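You operate a simulated robot arm through the tools that you are given. There is no shell and no other tool.

The job below is to be done with a simulated two-armed robot. You get a single attempt, and the scene is never put back.

## Task
Take the yellow clip off and let the side panel lean again.
Fine: clip off first, stood beside the white one; black frame switch to 0, draw end stop and green bolt back, then switch to 1. Set down upright: yellow clip.
Where things are to end (x, y in the base frame): yellow clip within 40 mm of [420, 20].

Only the result counts: the job must be done as asked and must still hold three seconds after the hand-in. Knocking over, shifting, dropping, spilling or breaking anything else fails it.

## Robot
Two 7-joint arms with four-finger grippers on one trunk that stands fixed in place. Base frame: the origin is at the foot of the trunk, x ahead of it, y to its left, z up; the work surface is at about z = 865. Lengths are in mm, angles in degrees, forces in N, time in s.
The left shoulder is at [40, 181, 1254], the right one opposite. With the tool pointing down near the work surface each hand reaches from about 300 to 820 mm from the base axis, measured 20 degrees to its own side. Payload 3.67 kg a hand.
The TCP of each hand is the grasp point between the finger pads, 28 mm short of the fingertips. In the tool frame z runs along the fingers and y along their closing line. Largest opening 112 mm; the body of the gripper starts 73 mm behind the TCP.
Orientation is told as [roll, pitch, yaw] about the base's x, y, z axes, in that order, counted from this pose: with the fingers straight down and closing along the base's y, the tool's x points along the base's -x, its y along +y and its z along -z.

## Interface
- The arms move only by the tool move_arm. It takes "left_moves", "right_moves" or both (then of equal length, played together; a hand with none holds still); each is a list of rows, each an object (a shift or turn left out is 0, a gripper value left out holds the last) with "translation": the shift along the base's x, y, z in mm, a list of three; "delta_rot": the turn, a rotation vector about the base's x, y, z in degrees, a list of three. In form: [{"translation": [tx, ty, tz], "delta_rot": [ax, ay, az]}, ...]. A call has 1 to 20 rows; each row shifts and turns the commanded pose from where the row before left it. "left_hand" and "right_hand" are, for a hand that has rows, the gripper command, from -1 (shut) to 1 (fully open), values between in proportion, set as the call begins (left out, the last holds). Rows are played at 5 a second. More than 50 mm and 8.6 degrees between two rows, or a gripper value outside its range, and nothing of the call is played. Where a pose cannot be reached the arm comes as near as it can. A force on the tool above 40 N (or 10 N above the force at the start of the call, whichever is more), or a blocked arm, ends the call early, and 0.2 s more pass. Each finger halts on what it meets, pressing with about 42 N; the grip force reading is that of the motor and also rises with nothing between the fingers. The clock runs only during rows and for 0.2 s after the last one: add rows that do not move to give the fingers time. It gives the time, the measured TCP pose, the force on the tool (base axes), the opening and the grip force at its end, in the units of the frame above (readings bear some noise), with the torque about the TCP (base axes, N m) and any sound that the robot's microphone picked up.
- Cameras (640 x 400 px; columns grow to the right, rows downward): "scene" is now at [103.4, 29.6, 1482.1]; the picture's right is [0.33, -0.94, -0.00], its down [-0.56, -0.19, -0.81] and it looks along [0.76, 0.27, -0.59] (base axes); focal length 223 px, centre (320, 200). "left" rides on the left gripper at [60, 18, -104] in its tool frame; the picture's right is [-0.29, 0.96, 0.00], its down [-0.80, -0.24, -0.55] and it looks along [-0.53, -0.16, 0.83] (tool axes); focal length 234 px, centre (320, 200). "right" rides on the right gripper at [60, -18, -104] in its tool frame; the picture's right is [0.29, 0.96, 0.00], its down [-0.80, 0.24, -0.55] and it looks along [-0.53, 0.16, 0.83] (tool axes); focal length 234 px, centre (320, 200). There is no depth. A picture from a camera that has moved, and an enlarged one, comes with that camera's place and axes in the base frame and with its lens.
- capture(camera): a new picture of that camera. No time passes.
- lift_body(by): slides the trunk up (or, below 0, down) by that many mm; the arms and the scene camera ride with it, the base frame stays. It gives what a move gives, with no picture.
- aim_head(pan, tilt): turns the head with the scene camera to pan (to the left, within 86 degrees either way) and tilt (down, from -29 to 69), counted from straight ahead of the robot. It gives what a move gives.
- close_up(camera, box): a new picture of the part [left, top, right, bottom] of that camera's present view, enlarged. No time passes.
- hand_in(): hands the job in; it is judged then, once.

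Nothing tells you positions but the pictures and the camera data. Unless the task says otherwise, let go and move clear before handing in.

The tools are called after "Request:" by a JSON object that holds its "op" and its "data". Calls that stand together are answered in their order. move_arm: Moves the arms, as the interface text tells. Its arguments: {"type":"object","properties":{"left_moves":{"type":"array"},"left_hand":{"type":"number"},"right_moves":{"type":"array"},"right_hand":{"type":"number"}},"required":[]} The other tools are called the same way: lift_body (by) slides the trunk up or down; aim_head (pan, tilt) turns the head that bears the scene camera; capture (camera) takes a picture; close_up (camera, box) takes an enlarged picture of a part of a camera's view; hand_in () hands the job in.

At the start:

```text
time_s: 0.0
left_tcp_pos: [356.8, 239.4, 1359.5]
left_orientation: [0.1, 0.0, 0.1]
left_force: [-0.3, 0.1, 0.2]
left_torque: [0.02, 0.02, 0.02]
left_opening: 112.1
left_finger_force: 0.0
right_tcp_pos: [427.0, -43.6, 1291.7]
right_orientation: [0.0, 0.0, -0.1]
right_force: [-0.2, 0.7, 0.1]
right_torque: [0.01, 0.03, -0.02]
right_opening: 111.9
right_finger_force: 0.1
trunk travel left (down, up): [-375.0, 139.0]
head pan, tilt: [19.3, 36.0]
```

scene: 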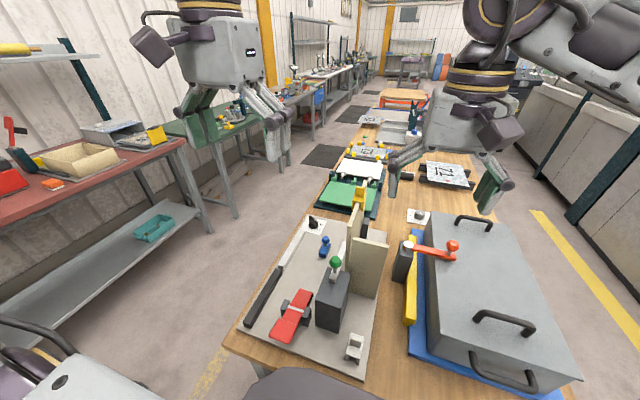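
right: 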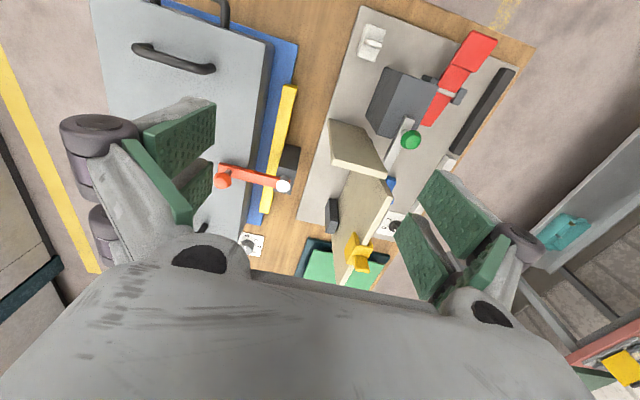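
left: 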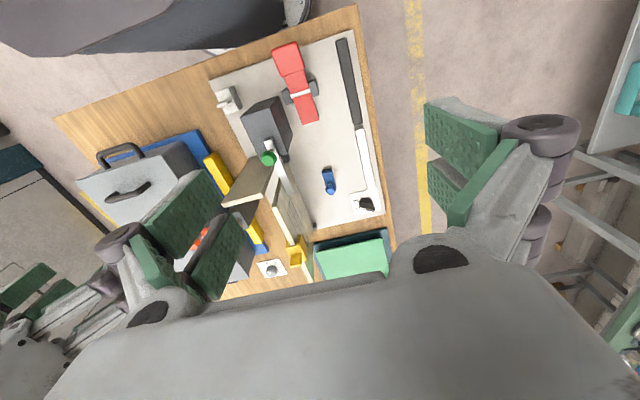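

I see a fixture plate with a side panel, a yellow clip on top of the panels, a white clip at the near corner, a black block with a green-knobbed bolt, a red lever, a blue item and a switch. I will look closer before moving.

Request:
{"op": "close_up", "data": {"camera": "scene", "box": [220, 170, 460, 400]}}

Request:
{"op": "close_up", "data": {"camera": "right", "box": [220, 0, 540, 290]}}

Request:
{"op": "close_up", "data": {"camera": "left", "box": [180, 20, 420, 290]}}

Request:
{"op": "aim_head", "data": {"pan": 10, "tilt": 60}}

Request:
{"op": "capture", "data": {"camera": "scene"}}

```text
1.74 times, centred on (340, 285) of scene
camera zoom: at [103.4, 29.6, 1482.1], right [0.33, -0.94, 0.0], down [-0.56, -0.19, -0.81], along [0.76, 0.27, -0.59], focal length 388 px, centre (285, 52)
```

zoom: 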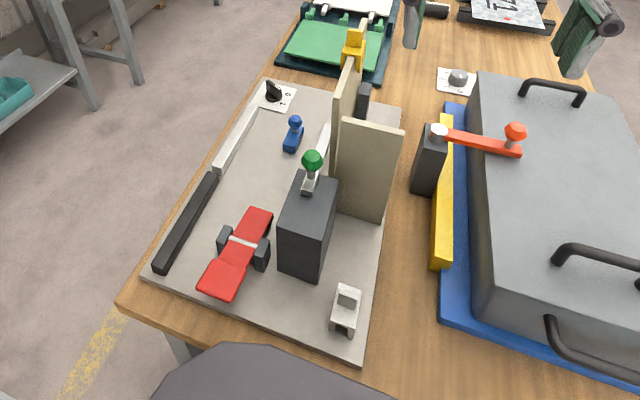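

```text
1.38 times, centred on (380, 145) of right
camera zoom: at [366.4, -62.1, 1395.5], right [-0.29, 0.96, 0.0], down [0.8, 0.24, 0.55], along [0.53, 0.16, -0.83], focal length 323 px, centre (237, 276)
```

zoom: 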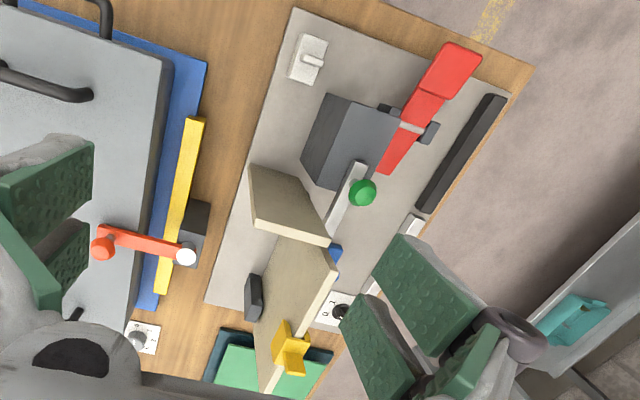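

```text
1.48 times, centred on (300, 155) of left
camera zoom: at [296.4, 258.0, 1463.4], right [0.29, 0.96, 0.0], down [0.8, -0.24, 0.55], along [0.53, -0.16, -0.83], focal length 347 px, centre (350, 267)
```

zoom: 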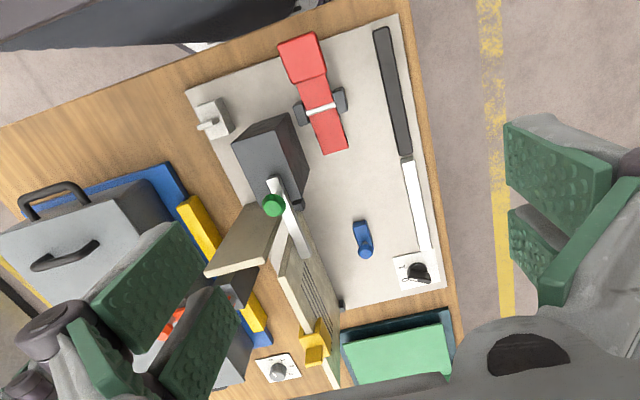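

```text
time_s: 0.9
left_tcp_pos: [356.3, 238.3, 1358.8]
left_orientation: [0.0, -0.1, 0.1]
left_force: [0.0, 0.4, -0.8]
left_torque: [0.04, 0.01, -0.01]
left_opening: 112.1
left_finger_force: 0.1
right_tcp_pos: [426.9, -44.7, 1291.7]
right_orientation: [-0.1, 0.0, 0.0]
right_force: [0.3, 0.5, 0.5]
right_torque: [0.0, 0.02, 0.02]
right_opening: 111.8
right_finger_force: 0.1
trunk travel left (down, up): [-375.0, 139.0]
head pan, tilt: [10.0, 60.0]
```

```text
taken
camera scene: at [86.5, 12.4, 1449.4], right [0.17, -0.98, 0.0], down [-0.85, -0.15, -0.5], along [0.49, 0.09, -0.87], focal length 223 px, centre (320, 200)
```

scene: 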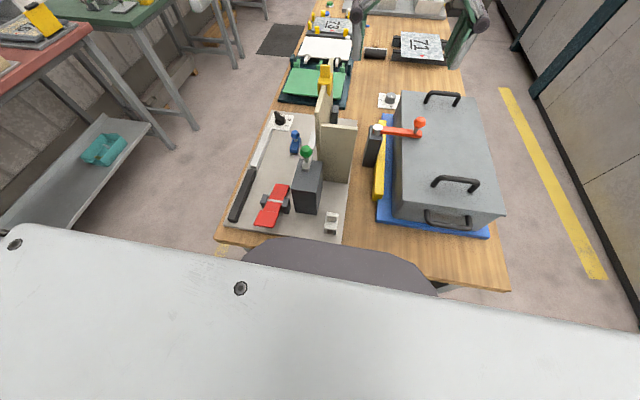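

I'll take tighter close-ups of each part to identify the mechanisms before moving.

Request:
{"op": "aim_head", "data": {"pan": 10, "tilt": 45}}

Request:
{"op": "capture", "data": {"camera": "scene"}}

Request:
{"op": "close_up", "data": {"camera": "left", "box": [240, 120, 400, 290]}}

Request:
{"op": "close_up", "data": {"camera": "right", "box": [300, 120, 440, 290]}}

Request:
{"op": "close_up", "data": {"camera": "left", "box": [200, 30, 370, 140]}}

```text
time_s: 1.6
left_tcp_pos: [357.1, 239.9, 1359.5]
left_orientation: [0.0, 0.1, 0.1]
left_force: [0.5, 0.3, 0.5]
left_torque: [0.01, 0.01, -0.01]
left_opening: 112.1
left_finger_force: 0.1
right_tcp_pos: [426.1, -44.7, 1291.7]
right_orientation: [0.0, 0.1, 0.0]
right_force: [0.1, -0.8, 0.1]
right_torque: [-0.03, 0.01, -0.02]
right_opening: 112.1
right_finger_force: 0.0
trunk travel left (down, up): [-375.0, 139.0]
head pan, tilt: [10.0, 45.0]
```

```text
taken
camera scene: at [100.9, 14.8, 1468.8], right [0.17, -0.98, 0.0], down [-0.7, -0.12, -0.71], along [0.7, 0.12, -0.71], focal length 223 px, centre (320, 200)
```

scene: 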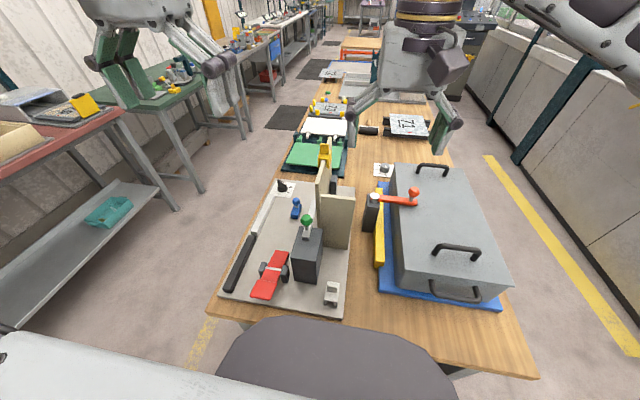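

```text
2.35 times, centred on (320, 205) of left
camera zoom: at [296.4, 258.1, 1463.4], right [0.29, 0.96, 0.0], down [0.8, -0.24, 0.55], along [0.53, -0.16, -0.83], focal length 551 px, centre (320, 188)
```

zoom: 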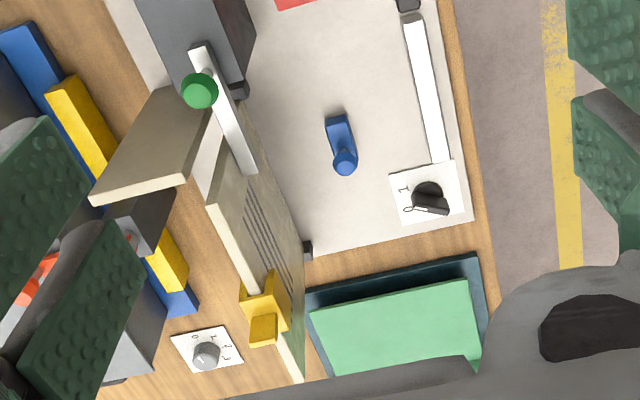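

```text
2.35 times, centred on (370, 205) of right
camera zoom: at [366.4, -62.1, 1395.5], right [-0.29, 0.96, 0.0], down [0.8, 0.24, 0.55], along [0.53, 0.16, -0.83], focal length 551 px, centre (202, 188)
```

zoom: 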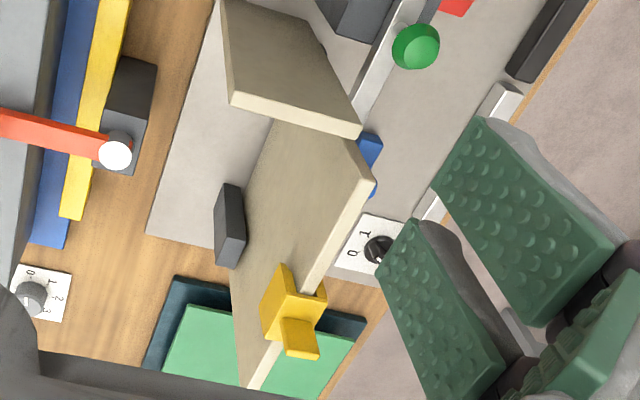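

```text
3.64 times, centred on (285, 85) of left
camera zoom: at [296.4, 258.1, 1463.4], right [0.29, 0.96, 0.0], down [0.8, -0.24, 0.55], along [0.53, -0.16, -0.83], focal length 852 px, centre (447, 618)
```

zoom: 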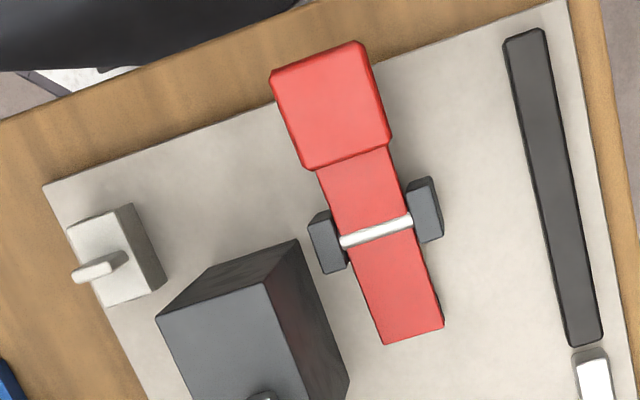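

The plate carries two panels (a long one with slots and a short one across), the yellow clip straddling the top at the far end, a blue knob, a green-knobbed bolt and a black 0/1 switch. I'll bring the left wrist camera around to look from the left side.

Request:
{"op": "move_arm", "data": {"left_moves": [{"translation": [17, 10, -15], "delta_rot": [0, 0, -7.5]}, {"translation": [17, 10, -15], "delta_rot": [0, 0, -7.5]}, {"translation": [17, 10, -15], "delta_rot": [0, 0, -7.5]}, {"translation": [17, 10, -15], "delta_rot": [0, 0, -7.5]}, {"translation": [17, 10, -15], "delta_rot": [0, 0, -7.5]}, {"translation": [17, 10, -15], "delta_rot": [0, 0, -7.5]}, {"translation": [17, 10, -15], "delta_rot": [0, 0, -7.5]}, {"translation": [17, 10, -15], "delta_rot": [0, 0, -7.5]}, {"translation": [17, 10, -15], "delta_rot": [0, 0, -7.5]}, {"translation": [17, 10, -15], "delta_rot": [0, 0, -7.5]}, {"translation": [17, 10, -15], "delta_rot": [0, 0, -7.5]}, {"translation": [17, 10, -15], "delta_rot": [0, 0, -7.5]}]}}

Request:
{"op": "capture", "data": {"camera": "left"}}

Request:
{"op": "capture", "data": {"camera": "scene"}}

```text
time_s: 4.2
left_tcp_pos: [280.2, 69.6, 1209.0]
left_orientation: [0.3, 0.3, -89.2]
left_force: [-0.5, 0.1, 0.2]
left_torque: [0.0, -0.02, 0.02]
left_opening: 111.7
left_finger_force: 0.0
left hand out of reach, approached as far as the arm can: row 6, 7, 8, 9, 10, 11, 12
right_tcp_pos: [426.3, -45.7, 1291.6]
right_orientation: [0.0, 0.0, 0.0]
right_force: [0.3, -1.1, -0.8]
right_torque: [-0.01, 0.0, 0.02]
right_opening: 112.2
right_finger_force: 0.2
trunk travel left (down, up): [-375.0, 139.0]
head pan, tilt: [10.0, 45.0]
```

```text
taken
camera left: at [297.6, 130.2, 1313.3], right [0.96, -0.28, 0.0], down [-0.23, -0.8, 0.55], along [-0.15, -0.53, -0.84], focal length 234 px, centre (320, 200)
```

left: 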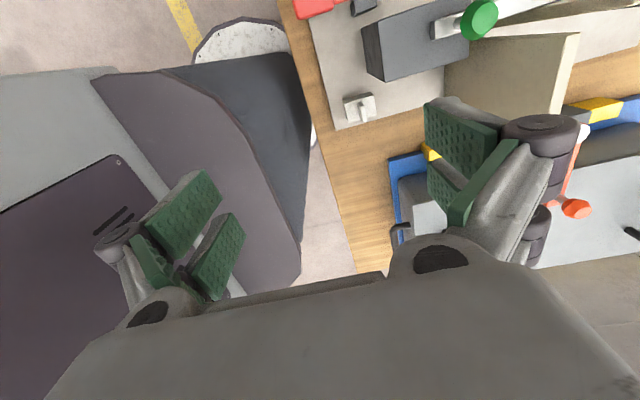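

```text
taken
camera scene: at [101.6, 13.9, 1468.8], right [0.17, -0.98, 0.0], down [-0.7, -0.12, -0.71], along [0.7, 0.12, -0.71], focal length 223 px, centre (320, 200)
```

scene: 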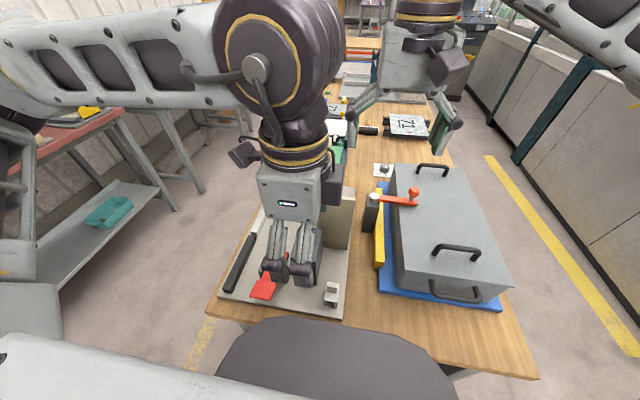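

The wrist turn of -90° left the arm unable to reach there; I'll check where the commanded pose stands and turn back.

Request:
{"op": "move_arm", "data": {"left_moves": [{"translation": [0, 0, 10], "delta_rot": [0, 0, 7.5]}]}}

```text
time_s: 4.7
left_tcp_pos: [281.5, 71.0, 1219.7]
left_orientation: [-0.1, -0.1, -82.4]
left_force: [-0.1, 0.1, 0.5]
left_torque: [-0.02, 0.01, 0.03]
left_opening: 111.9
left_finger_force: 0.0
right_tcp_pos: [424.9, -45.4, 1291.5]
right_orientation: [0.0, -0.1, -0.2]
right_force: [0.5, 0.7, -0.2]
right_torque: [-0.02, -0.05, -0.01]
right_opening: 112.3
right_finger_force: 0.2
trunk travel left (down, up): [-375.0, 139.0]
head pan, tilt: [10.0, 45.0]
```

Request:
{"op": "move_arm", "data": {"left_moves": [{"translation": [10, 14, 10], "delta_rot": [0, 0, 7.5]}, {"translation": [10, 14, 10], "delta_rot": [0, 0, 7.5]}, {"translation": [10, 14, 10], "delta_rot": [0, 0, 7.5]}, {"translation": [10, 14, 10], "delta_rot": [0, 0, 7.5]}, {"translation": [10, 14, 5], "delta_rot": [0, 0, 7.5]}, {"translation": [10, 14, 0], "delta_rot": [0, 0, 7.5]}, {"translation": [10, 14, 0], "delta_rot": [0, 0, 7.5]}, {"translation": [10, 14, 0], "delta_rot": [0, 0, 7.5]}, {"translation": [10, 14, 0], "delta_rot": [0, 0, 7.5]}, {"translation": [10, 14, 0], "delta_rot": [0, 0, 7.5]}, {"translation": [10, 20, 0], "delta_rot": [0, 0, 7]}, {"translation": [10, 20, 0]}, {"translation": [10, 20, 0]}, {"translation": [10, 20, 0]}, {"translation": [10, 20, 0]}]}}

Request:
{"op": "capture", "data": {"camera": "left"}}

Request:
{"op": "capture", "data": {"camera": "scene"}}

```text
time_s: 7.8
left_tcp_pos: [431.9, 312.6, 1264.4]
left_orientation: [-0.1, -0.1, -0.5]
left_force: [-0.5, 0.1, -0.3]
left_torque: [-0.01, 0.02, 0.0]
left_opening: 112.1
left_finger_force: 0.1
right_tcp_pos: [426.3, -44.1, 1290.3]
right_orientation: [-0.1, 0.0, 0.0]
right_force: [0.0, 0.3, 0.1]
right_torque: [-0.03, 0.05, -0.02]
right_opening: 112.2
right_finger_force: 0.0
trunk travel left (down, up): [-375.0, 139.0]
head pan, tilt: [10.0, 45.0]
```

```text
taken
camera left: at [371.5, 331.7, 1368.4], right [0.3, 0.96, 0.0], down [0.79, -0.25, 0.56], along [0.53, -0.17, -0.83], focal length 234 px, centre (320, 200)
```

left: 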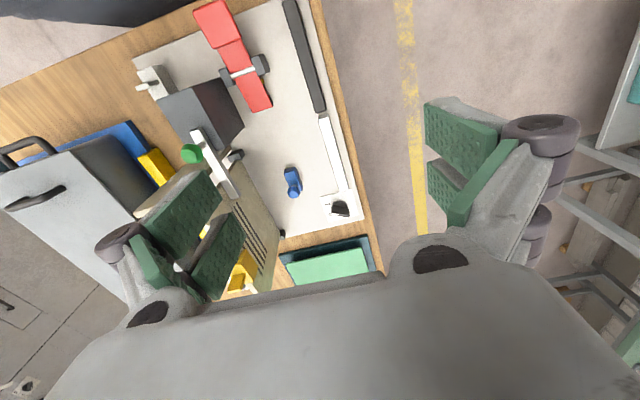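

```text
taken
camera scene: at [101.2, 15.6, 1468.8], right [0.17, -0.98, 0.0], down [-0.7, -0.12, -0.71], along [0.7, 0.12, -0.71], focal length 223 px, centre (320, 200)
```

scene: 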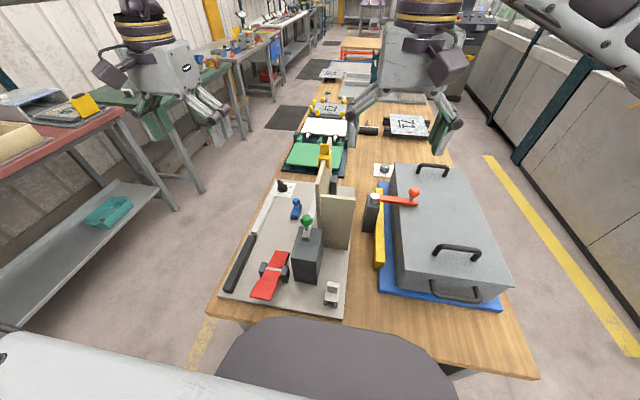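

I'll bring the left wrist camera lower over the plate so its view passes between the open fingers.

Request:
{"op": "move_arm", "data": {"left_moves": [{"translation": [0, 0, -10], "delta_rot": [0, 0, -5]}, {"translation": [0, 0, -10], "delta_rot": [0, 0, -5]}, {"translation": [0, 0, -10], "delta_rot": [0, 0, -5]}, {"translation": [0, 0, -10], "delta_rot": [0, 0, -5]}, {"translation": [0, 0, -10], "delta_rot": [0, 0, -5]}, {"translation": [0, 0, -10], "delta_rot": [0, 0, -5]}, {"translation": [0, 0, -10], "delta_rot": [0, 0, -5]}, {"translation": [0, 0, -10], "delta_rot": [0, 0, -5]}]}}

Request:
{"op": "capture", "data": {"camera": "left"}}

```text
time_s: 9.8
left_tcp_pos: [435.7, 313.5, 1216.5]
left_orientation: [3.5, -3.3, -40.0]
left_force: [-0.3, -0.3, 0.2]
left_torque: [0.03, 0.0, 0.02]
left_opening: 112.0
left_finger_force: 0.0
right_tcp_pos: [427.4, -46.0, 1292.4]
right_orientation: [0.0, 0.1, 0.0]
right_force: [-0.4, 0.0, 0.3]
right_torque: [0.0, -0.03, -0.03]
right_opening: 111.8
right_finger_force: 0.1
trunk travel left (down, up): [-375.0, 139.0]
head pan, tilt: [10.0, 45.0]
stopped in row 8 (left hand): the arm was blocked; the commanded pose is now the measured one
```

```text
taken
camera left: at [392.5, 366.1, 1318.5], right [0.83, 0.55, 0.07], down [0.41, -0.7, 0.58], along [0.37, -0.46, -0.81], focal length 234 px, centre (320, 200)
```

left: 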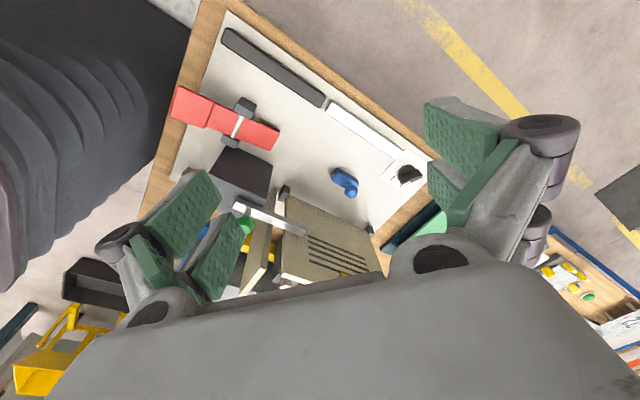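

Request:
{"op": "close_up", "data": {"camera": "left", "box": [200, 60, 440, 290]}}

Request:
{"op": "close_up", "data": {"camera": "scene", "box": [260, 130, 380, 250]}}

Request:
{"op": "close_up", "data": {"camera": "scene", "box": [220, 220, 380, 320]}}

```text
1.74 times, centred on (320, 175) of left
camera zoom: at [392.5, 366.1, 1318.5], right [0.83, 0.55, 0.07], down [0.41, -0.7, 0.58], along [0.37, -0.46, -0.81], focal length 407 px, centre (320, 244)
```

zoom: 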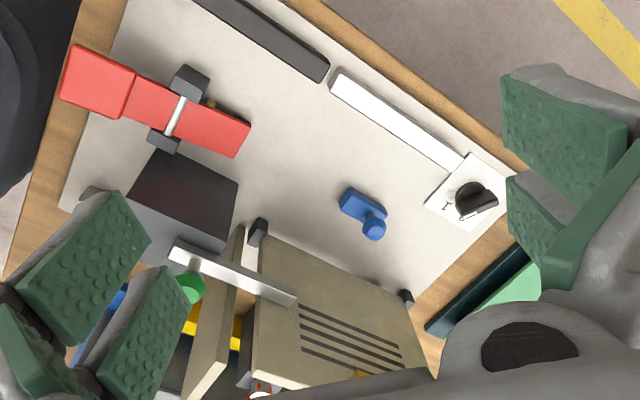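

```text
3.33 times, centred on (320, 190) of scene
camera zoom: at [100.9, 13.3, 1468.9], right [0.17, -0.98, 0.0], down [-0.7, -0.12, -0.71], along [0.7, 0.12, -0.71], focal length 745 px, centre (320, 233)
```

zoom: 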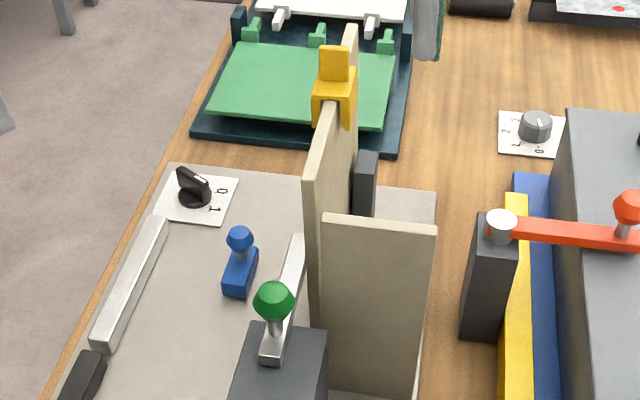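

```text
4.00 times, centred on (300, 270) of scene
camera zoom: at [100.9, 13.3, 1468.9], right [0.17, -0.98, 0.0], down [-0.7, -0.12, -0.71], along [0.7, 0.12, -0.71], focal length 894 px, centre (400, -80)
```

zoom: 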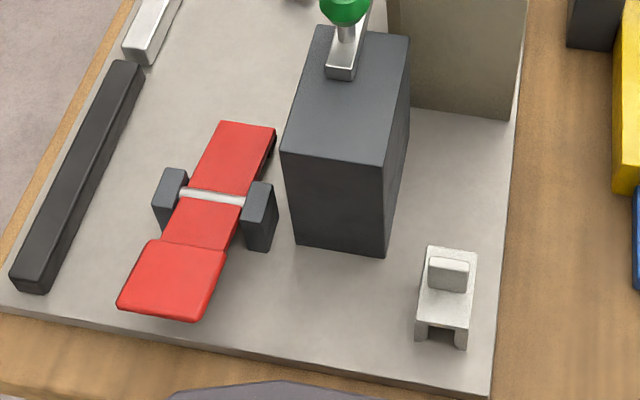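

The switch, blue knob and bolt are on the left part of the plate; I'll go closer with the left camera at zero yaw.

Request:
{"op": "move_arm", "data": {"left_moves": [{"translation": [0, 0, 0], "delta_rot": [-2, 0, 8]}, {"translation": [5, 0, -15], "delta_rot": [-2, 2, 8]}, {"translation": [10, 0, -15], "delta_rot": [0, 2, 8]}, {"translation": [10, 0, -15], "delta_rot": [0, 0, 8]}, {"translation": [10, 0, -20], "delta_rot": [0, 0, 8]}, {"translation": [10, 0, -20], "delta_rot": [0, 0, 0]}]}}

Request:
{"op": "capture", "data": {"camera": "left"}}

Request:
{"op": "close_up", "data": {"camera": "left", "box": [180, 100, 430, 300]}}

```text
time_s: 11.2
left_tcp_pos: [481.1, 315.6, 1132.7]
left_orientation: [-1.7, -1.7, 0.3]
left_force: [0.0, 0.4, 0.1]
left_torque: [-0.03, 0.01, 0.0]
left_opening: 112.1
left_finger_force: 0.0
right_tcp_pos: [427.5, -43.8, 1291.9]
right_orientation: [0.0, 0.1, 0.0]
right_force: [1.1, -0.4, -0.5]
right_torque: [-0.02, 0.02, 0.03]
right_opening: 111.9
right_finger_force: 0.0
trunk travel left (down, up): [-375.0, 139.0]
head pan, tilt: [10.0, 45.0]
```

```text
taken
camera left: at [418.2, 336.7, 1233.2], right [0.28, 0.96, -0.02], down [0.78, -0.22, 0.58], along [0.56, -0.18, -0.81], focal length 234 px, centre (320, 200)
```

left: 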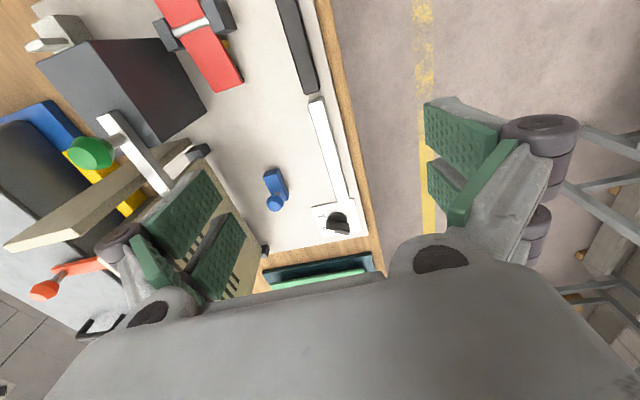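

```text
2.00 times, centred on (305, 200) of left
camera zoom: at [418.2, 336.7, 1233.2], right [0.28, 0.96, -0.02], down [0.78, -0.22, 0.58], along [0.56, -0.18, -0.81], focal length 468 px, centre (350, 200)
```

zoom: 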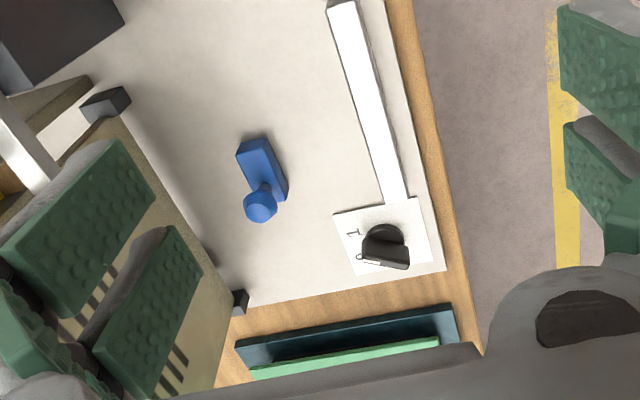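

I'll look from the right side with the right wrist camera at the panel, the black post behind it and the clip.

Request:
{"op": "move_arm", "data": {"right_moves": [{"translation": [0, -45, 0]}, {"translation": [0, -45, -10], "delta_rot": [0, 0, 5]}, {"translation": [0, -45, -20], "delta_rot": [0, 0, 5]}, {"translation": [0, -45, -20], "delta_rot": [0, 0, 5]}, {"translation": [0, -20, -20], "delta_rot": [0, 0, 5]}, {"translation": [0, 0, -20], "delta_rot": [0, 0, 5]}, {"translation": [0, 0, 0], "delta_rot": [0, 0, 5]}]}}

Request:
{"op": "capture", "data": {"camera": "right"}}

Request:
{"op": "close_up", "data": {"camera": "right", "box": [220, 50, 440, 280]}}

```text
time_s: 12.8
left_tcp_pos: [480.2, 313.4, 1133.1]
left_orientation: [-1.7, -1.8, 0.2]
left_force: [0.1, 0.2, -0.9]
left_torque: [-0.02, -0.05, 0.0]
left_opening: 111.9
left_finger_force: 0.1
right_tcp_pos: [426.7, -243.5, 1200.1]
right_orientation: [-0.1, 0.0, 30.0]
right_force: [0.1, 0.5, 0.3]
right_torque: [-0.01, 0.02, -0.01]
right_opening: 112.1
right_finger_force: 0.0
trunk travel left (down, up): [-375.0, 139.0]
head pan, tilt: [10.0, 45.0]
```

```text
taken
camera right: at [383.6, -289.5, 1305.4], right [-0.73, 0.68, 0.0], down [0.57, 0.61, 0.55], along [0.38, 0.4, -0.83], focal length 234 px, centre (320, 200)
```

right: 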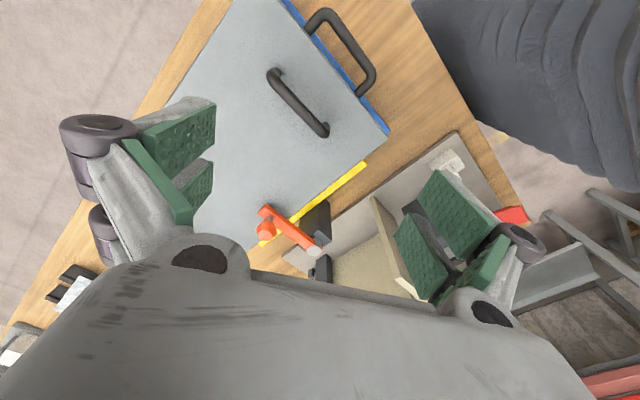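

```text
1.74 times, centred on (330, 165) of right
camera zoom: at [383.6, -289.5, 1305.4], right [-0.73, 0.68, 0.0], down [0.57, 0.61, 0.55], along [0.38, 0.4, -0.83], focal length 407 px, centre (303, 261)
```

zoom: 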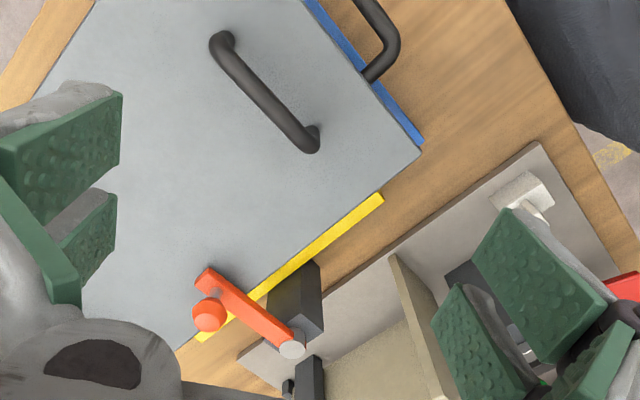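

Request:
{"op": "move_arm", "data": {"right_moves": [{"translation": [13, 35, 0]}, {"translation": [13, 35, 0]}, {"translation": [13, 35, 0]}, {"translation": [13, 35, 0]}]}}

Request:
{"op": "capture", "data": {"camera": "right"}}

Request:
{"op": "close_up", "data": {"camera": "right", "box": [220, 50, 440, 280]}}

```text
time_s: 13.8
left_tcp_pos: [481.7, 317.2, 1130.9]
left_orientation: [-1.8, -1.7, 0.3]
left_force: [0.1, -0.9, -0.8]
left_torque: [-0.01, 0.05, -0.01]
left_opening: 112.0
left_finger_force: 0.0
right_tcp_pos: [480.4, -102.0, 1201.5]
right_orientation: [-0.1, 0.0, 30.0]
right_force: [-0.4, 1.2, -0.6]
right_torque: [-0.04, 0.04, 0.03]
right_opening: 112.2
right_finger_force: 0.1
trunk travel left (down, up): [-375.0, 139.0]
head pan, tilt: [10.0, 45.0]
```

```text
taken
camera right: at [436.9, -147.7, 1305.0], right [-0.73, 0.69, 0.0], down [0.57, 0.61, 0.55], along [0.38, 0.4, -0.83], focal length 234 px, centre (320, 200)
```

right: 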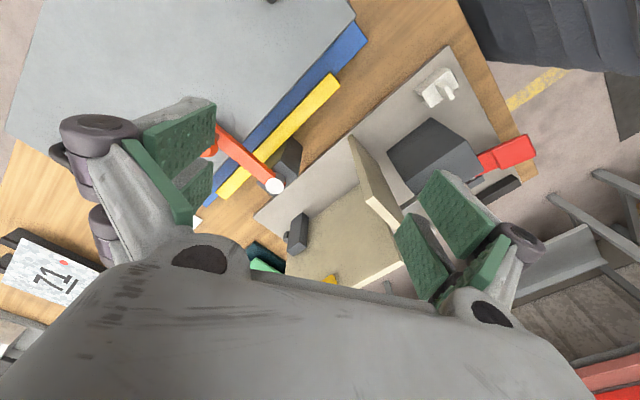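

```text
1.74 times, centred on (330, 165) of right
camera zoom: at [436.9, -147.7, 1305.0], right [-0.73, 0.69, 0.0], down [0.57, 0.61, 0.55], along [0.38, 0.4, -0.83], focal length 407 px, centre (303, 261)
```

zoom: 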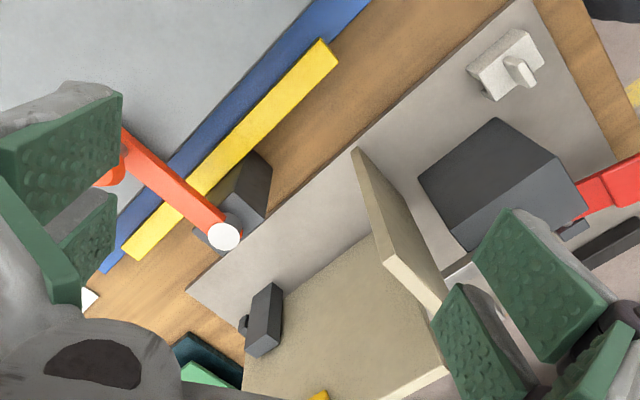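

Request:
{"op": "close_up", "data": {"camera": "right", "box": [265, 190, 345, 290]}}

Request:
{"op": "close_up", "data": {"camera": "scene", "box": [310, 140, 360, 220]}}

Request:
{"op": "close_up", "data": {"camera": "scene", "box": [215, 175, 315, 300]}}

```text
4.00 times, centred on (305, 240) of right
camera zoom: at [436.9, -147.7, 1305.0], right [-0.73, 0.69, 0.0], down [0.57, 0.61, 0.55], along [0.38, 0.4, -0.83], focal length 937 px, centre (380, 40)
```

zoom: 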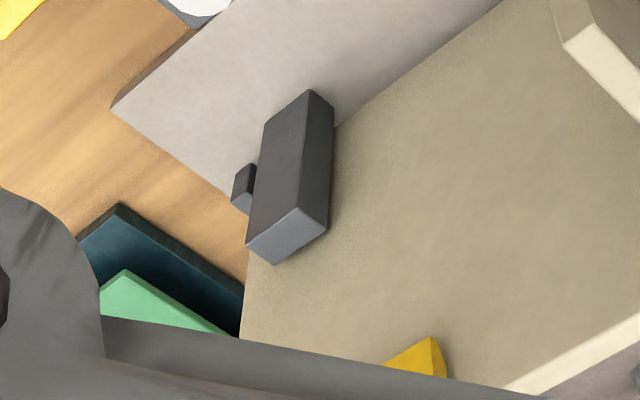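

```text
5.00 times, centred on (335, 180) of scene
camera zoom: at [102.2, 17.0, 1468.7], right [0.17, -0.98, 0.0], down [-0.7, -0.12, -0.71], along [0.7, 0.12, -0.71], focal length 1117 px, centre (245, 300)
```

zoom: 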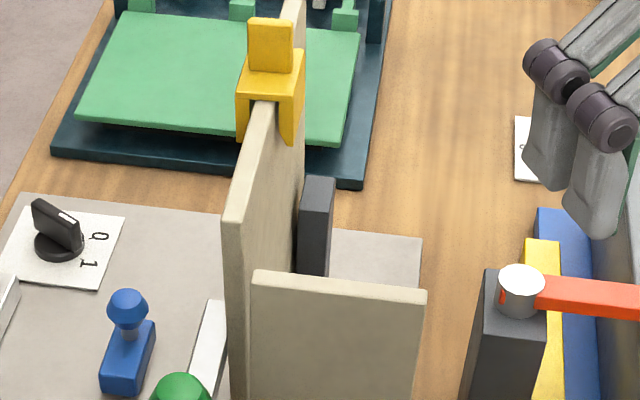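

```text
3.20 times, centred on (265, 238) of scene
camera zoom: at [102.2, 17.0, 1468.7], right [0.17, -0.98, 0.0], down [-0.7, -0.12, -0.71], along [0.7, 0.12, -0.71], focal length 715 px, centre (496, 80)
```

zoom: 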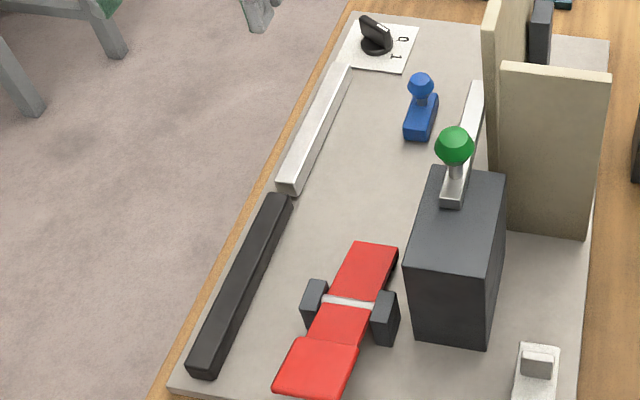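

Request:
{"op": "close_up", "data": {"camera": "left", "box": [295, 180, 375, 250]}}

Request:
{"op": "close_up", "data": {"camera": "scene", "box": [268, 172, 308, 202]}}

Request:
{"op": "close_up", "data": {"camera": "left", "box": [240, 140, 310, 220]}}

Request:
{"op": "close_up", "data": {"camera": "left", "box": [140, 0, 340, 110]}}

Request:
{"op": "close_up", "data": {"camera": "left", "box": [60, 90, 220, 210]}}

```text
5.71 times, centred on (335, 215) of left
camera zoom: at [418.5, 338.5, 1232.7], right [0.28, 0.96, -0.02], down [0.78, -0.22, 0.58], along [0.56, -0.18, -0.81], focal length 1338 px, centre (234, 114)
```

zoom: 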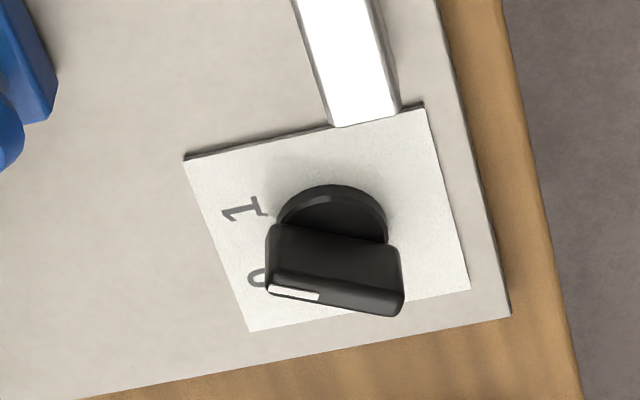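

```text
13.33 times, centred on (288, 187) of scene
camera zoom: at [102.2, 17.0, 1468.7], right [0.17, -0.98, 0.0], down [-0.7, -0.12, -0.71], along [0.7, 0.12, -0.71], focal length 2979 px, centre (747, 373)
```

zoom: 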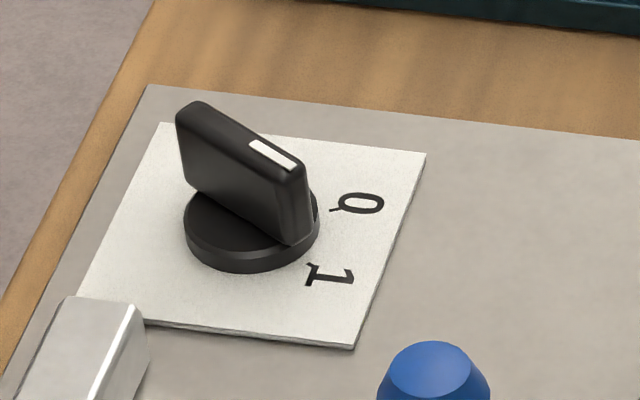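

```text
5.00 times, centred on (275, 180) of left
camera zoom: at [418.5, 338.5, 1232.7], right [0.28, 0.96, -0.02], down [0.78, -0.22, 0.58], along [0.56, -0.18, -0.81], focal length 1171 px, centre (545, 300)
```

zoom: 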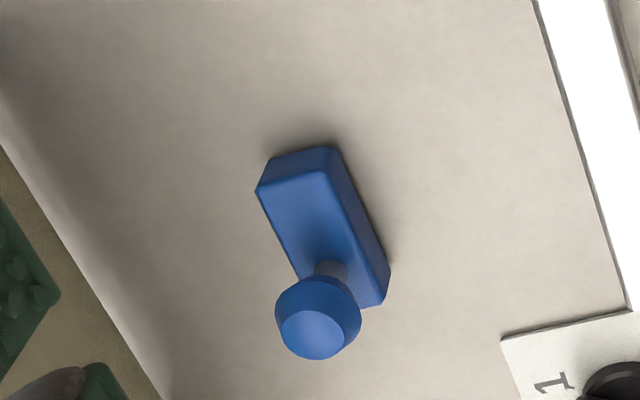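

```text
3.20 times, centred on (240, 55) of left
camera zoom: at [418.5, 338.5, 1232.7], right [0.28, 0.96, -0.02], down [0.78, -0.22, 0.58], along [0.56, -0.18, -0.81], focal length 749 px, centre (576, 664)
```

zoom: 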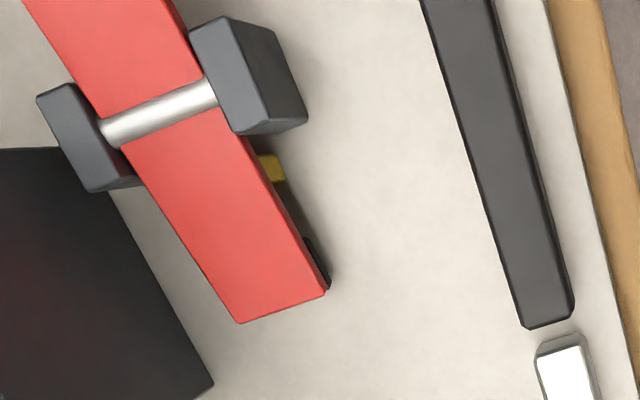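

```text
3.33 times, centred on (140, 150) of left
camera zoom: at [418.5, 338.5, 1232.7], right [0.28, 0.96, -0.02], down [0.78, -0.22, 0.58], along [0.56, -0.18, -0.81], focal length 781 px, centre (920, 367)
```

zoom: 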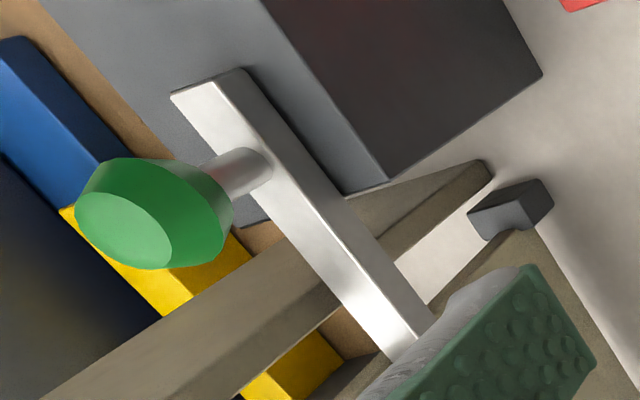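

The switch points at 1 now; the green bolt bar lies along the panel's left face and the blue knobbed block looks like the end stop. I'll clear the left hand and bring the right camera over the yellow clip.

Request:
{"op": "move_arm", "data": {"left_moves": [{"translation": [-10, 10, 20]}, {"translation": [-10, 10, 20]}, {"translation": [-10, 10, 20]}, {"translation": [-10, 10, 20]}, {"translation": [-10, 10, 20]}, {}, {}], "right_moves": [{"translation": [0, 30, 40], "delta_rot": [0, 0, -5]}, {"translation": [10, 30, 0], "delta_rot": [0, 0, -5]}, {"translation": [15, 30, 0], "delta_rot": [0, 0, -5]}, {"translation": [15, 30, 0], "delta_rot": [0, 0, -5]}, {"translation": [15, 30, 0], "delta_rot": [0, 0, -5]}, {"translation": [15, 24, 0], "delta_rot": [0, 0, -5]}, {"translation": [0, 0, 0]}]}}

Request:
{"op": "capture", "data": {"camera": "right"}}

Request:
{"op": "capture", "data": {"camera": "left"}}

Request:
{"op": "capture", "data": {"camera": "scene"}}

```text
time_s: 15.4
left_tcp_pos: [429.0, 365.2, 1231.7]
left_orientation: [-1.8, -1.8, 0.2]
left_force: [-0.5, 0.2, 0.8]
left_torque: [0.04, 0.0, 0.0]
left_opening: 111.9
left_finger_force: 0.0
right_tcp_pos: [548.0, 70.6, 1241.4]
right_orientation: [-0.1, 0.0, -0.2]
right_force: [-0.2, 0.5, -0.2]
right_torque: [0.01, 0.01, -0.01]
right_opening: 112.1
right_finger_force: 0.1
trunk travel left (down, up): [-375.0, 139.0]
head pan, tilt: [10.0, 45.0]
```

```text
taken
camera right: at [487.7, 52.3, 1345.6], right [-0.29, 0.96, 0.0], down [0.8, 0.24, 0.55], along [0.53, 0.16, -0.83], focal length 234 px, centre (320, 200)
```

right: 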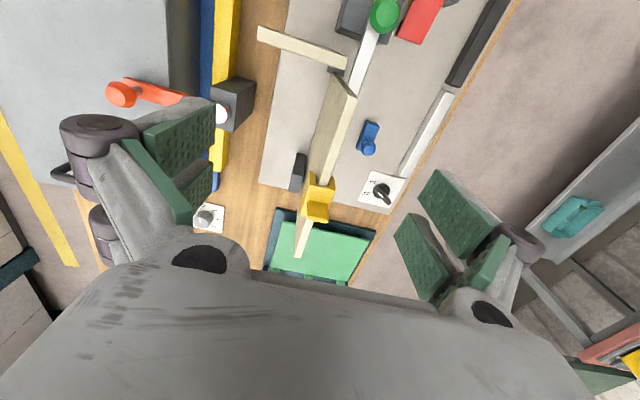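

```text
taken
camera left: at [366.8, 386.7, 1333.6], right [0.28, 0.96, -0.02], down [0.78, -0.22, 0.59], along [0.56, -0.18, -0.81], focal length 234 px, centre (320, 200)
```

left: 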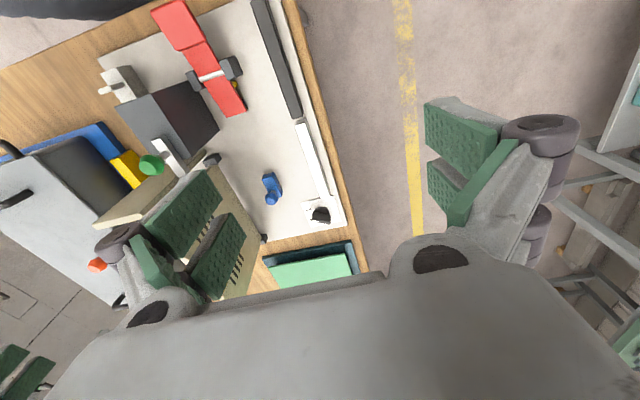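

```text
taken
camera scene: at [100.6, 14.3, 1468.9], right [0.17, -0.98, 0.0], down [-0.7, -0.12, -0.71], along [0.7, 0.12, -0.71], focal length 223 px, centre (320, 200)
```

scene: 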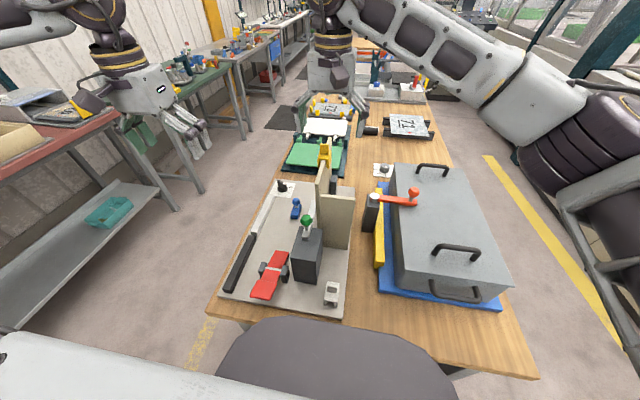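

Request:
{"op": "close_up", "data": {"camera": "right", "box": [250, 70, 400, 270]}}

Request:
{"op": "close_up", "data": {"camera": "right", "box": [290, 160, 350, 230]}}

Request:
{"op": "close_up", "data": {"camera": "scene", "box": [310, 135, 345, 175]}}

Request:
{"op": "close_up", "data": {"camera": "right", "box": [320, 0, 480, 160]}}

```text
2.00 times, centred on (325, 170) of right
camera zoom: at [487.7, 52.3, 1345.6], right [-0.29, 0.96, 0.0], down [0.8, 0.24, 0.55], along [0.53, 0.16, -0.83], focal length 468 px, centre (310, 260)
```

zoom: 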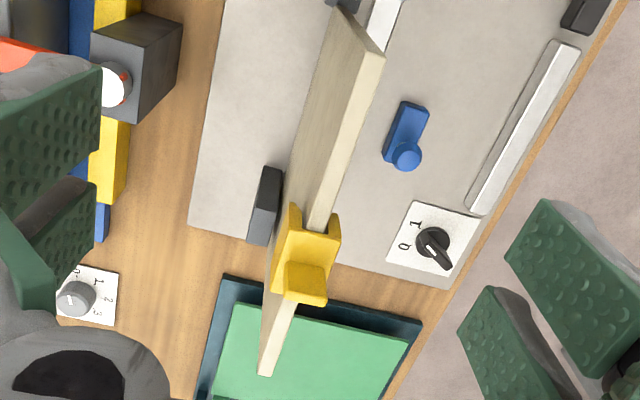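

```text
5.71 times, centred on (320, 195) of right
camera zoom: at [487.7, 52.3, 1345.6], right [-0.29, 0.96, 0.0], down [0.8, 0.24, 0.55], along [0.53, 0.16, -0.83], focal length 1338 px, centre (320, 229)
```

zoom: 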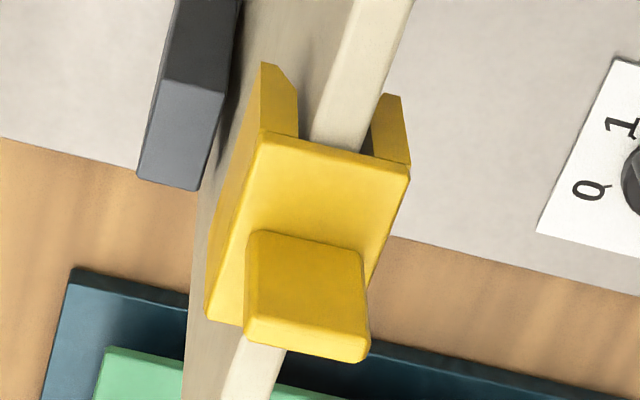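

```text
10.00 times, centred on (328, 155) of scene
camera zoom: at [100.6, 14.3, 1468.9], right [0.17, -0.98, 0.0], down [-0.7, -0.12, -0.71], along [0.7, 0.12, -0.71], focal length 2234 px, centre (245, 650)
```

zoom: 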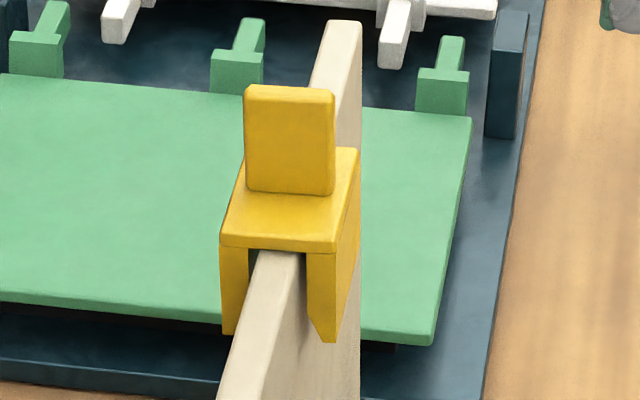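

```text
2.50 times, centred on (400, 80) of right
camera zoom: at [487.7, 52.3, 1345.6], right [-0.29, 0.96, 0.0], down [0.8, 0.24, 0.55], along [0.53, 0.16, -0.83], focal length 585 px, centre (120, 500)
```

zoom: 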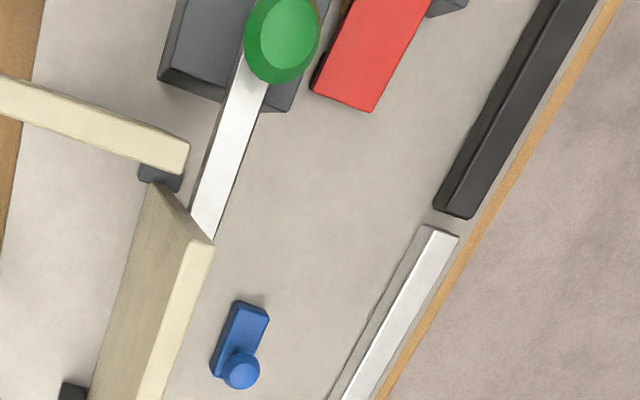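

The clip's saddle top is at about (637, 96, 1107), tab top at about z 1140, straddling the panel top. I'll bring the right hand above it for a check before lowering.

Request:
{"op": "move_arm", "data": {"right_moves": [{"translation": [30, 8.5, 0]}, {"translation": [30, 8.5, 0]}, {"translation": [29, 8.5, 0]}, {"translation": [0, 0, -30]}, {"translation": [0, 0, -26]}, {}]}}

Request:
{"op": "capture", "data": {"camera": "right"}}

Request:
{"op": "capture", "data": {"camera": "scene"}}

Request:
{"op": "close_up", "data": {"camera": "scene", "box": [290, 100, 370, 180]}}

Request:
{"op": "close_up", "data": {"camera": "right", "box": [260, 100, 380, 200]}}

```text
time_s: 16.9
left_tcp_pos: [429.0, 366.4, 1231.3]
left_orientation: [-1.6, -1.8, 0.3]
left_force: [-0.3, 0.6, 0.1]
left_torque: [0.02, -0.01, 0.02]
left_opening: 111.9
left_finger_force: 0.0
right_tcp_pos: [637.0, 96.2, 1185.2]
right_orientation: [0.0, 0.1, 0.0]
right_force: [0.0, -0.8, 0.1]
right_torque: [-0.01, 0.02, 0.0]
right_opening: 111.9
right_finger_force: 0.1
trunk travel left (down, up): [-375.0, 139.0]
head pan, tilt: [10.0, 45.0]
```

```text
taken
camera right: at [576.9, 77.7, 1289.6], right [-0.29, 0.96, 0.0], down [0.8, 0.24, 0.55], along [0.53, 0.16, -0.83], focal length 234 px, centre (320, 200)
```

right: 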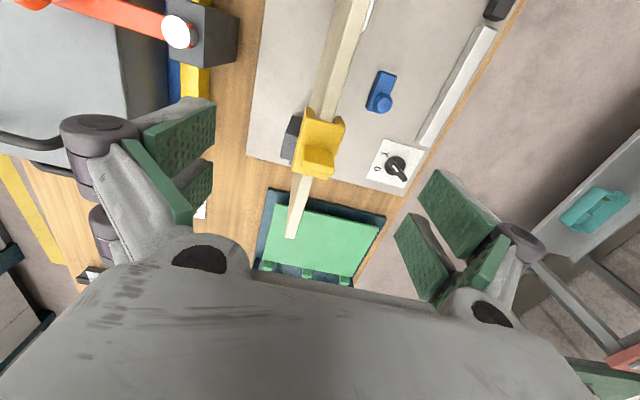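

```text
taken
camera scene: at [100.5, 15.7, 1468.9], right [0.17, -0.98, 0.0], down [-0.7, -0.12, -0.71], along [0.7, 0.12, -0.71], focal length 223 px, centre (320, 200)
```

scene: 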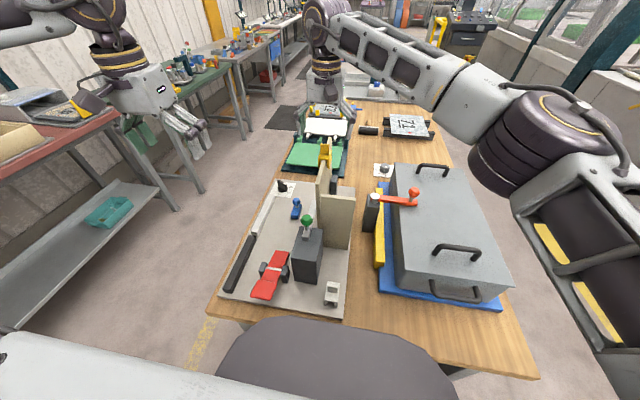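

```text
5.00 times, centred on (330, 140) of scene
camera zoom: at [100.5, 15.7, 1468.9], right [0.17, -0.98, 0.0], down [-0.7, -0.12, -0.71], along [0.7, 0.12, -0.71], focal length 1117 px, centre (270, 500)
```

zoom: 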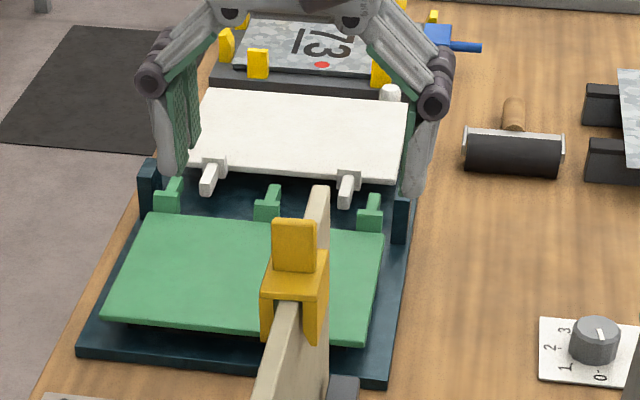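

```text
4.00 times, centred on (320, 150) of right
camera zoom: at [576.9, 77.7, 1289.6], right [-0.29, 0.96, 0.0], down [0.8, 0.24, 0.55], along [0.53, 0.16, -0.83], focal length 937 px, centre (320, 400)
```

zoom: 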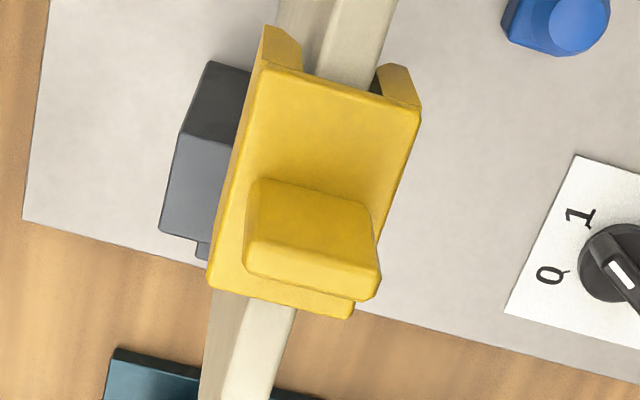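

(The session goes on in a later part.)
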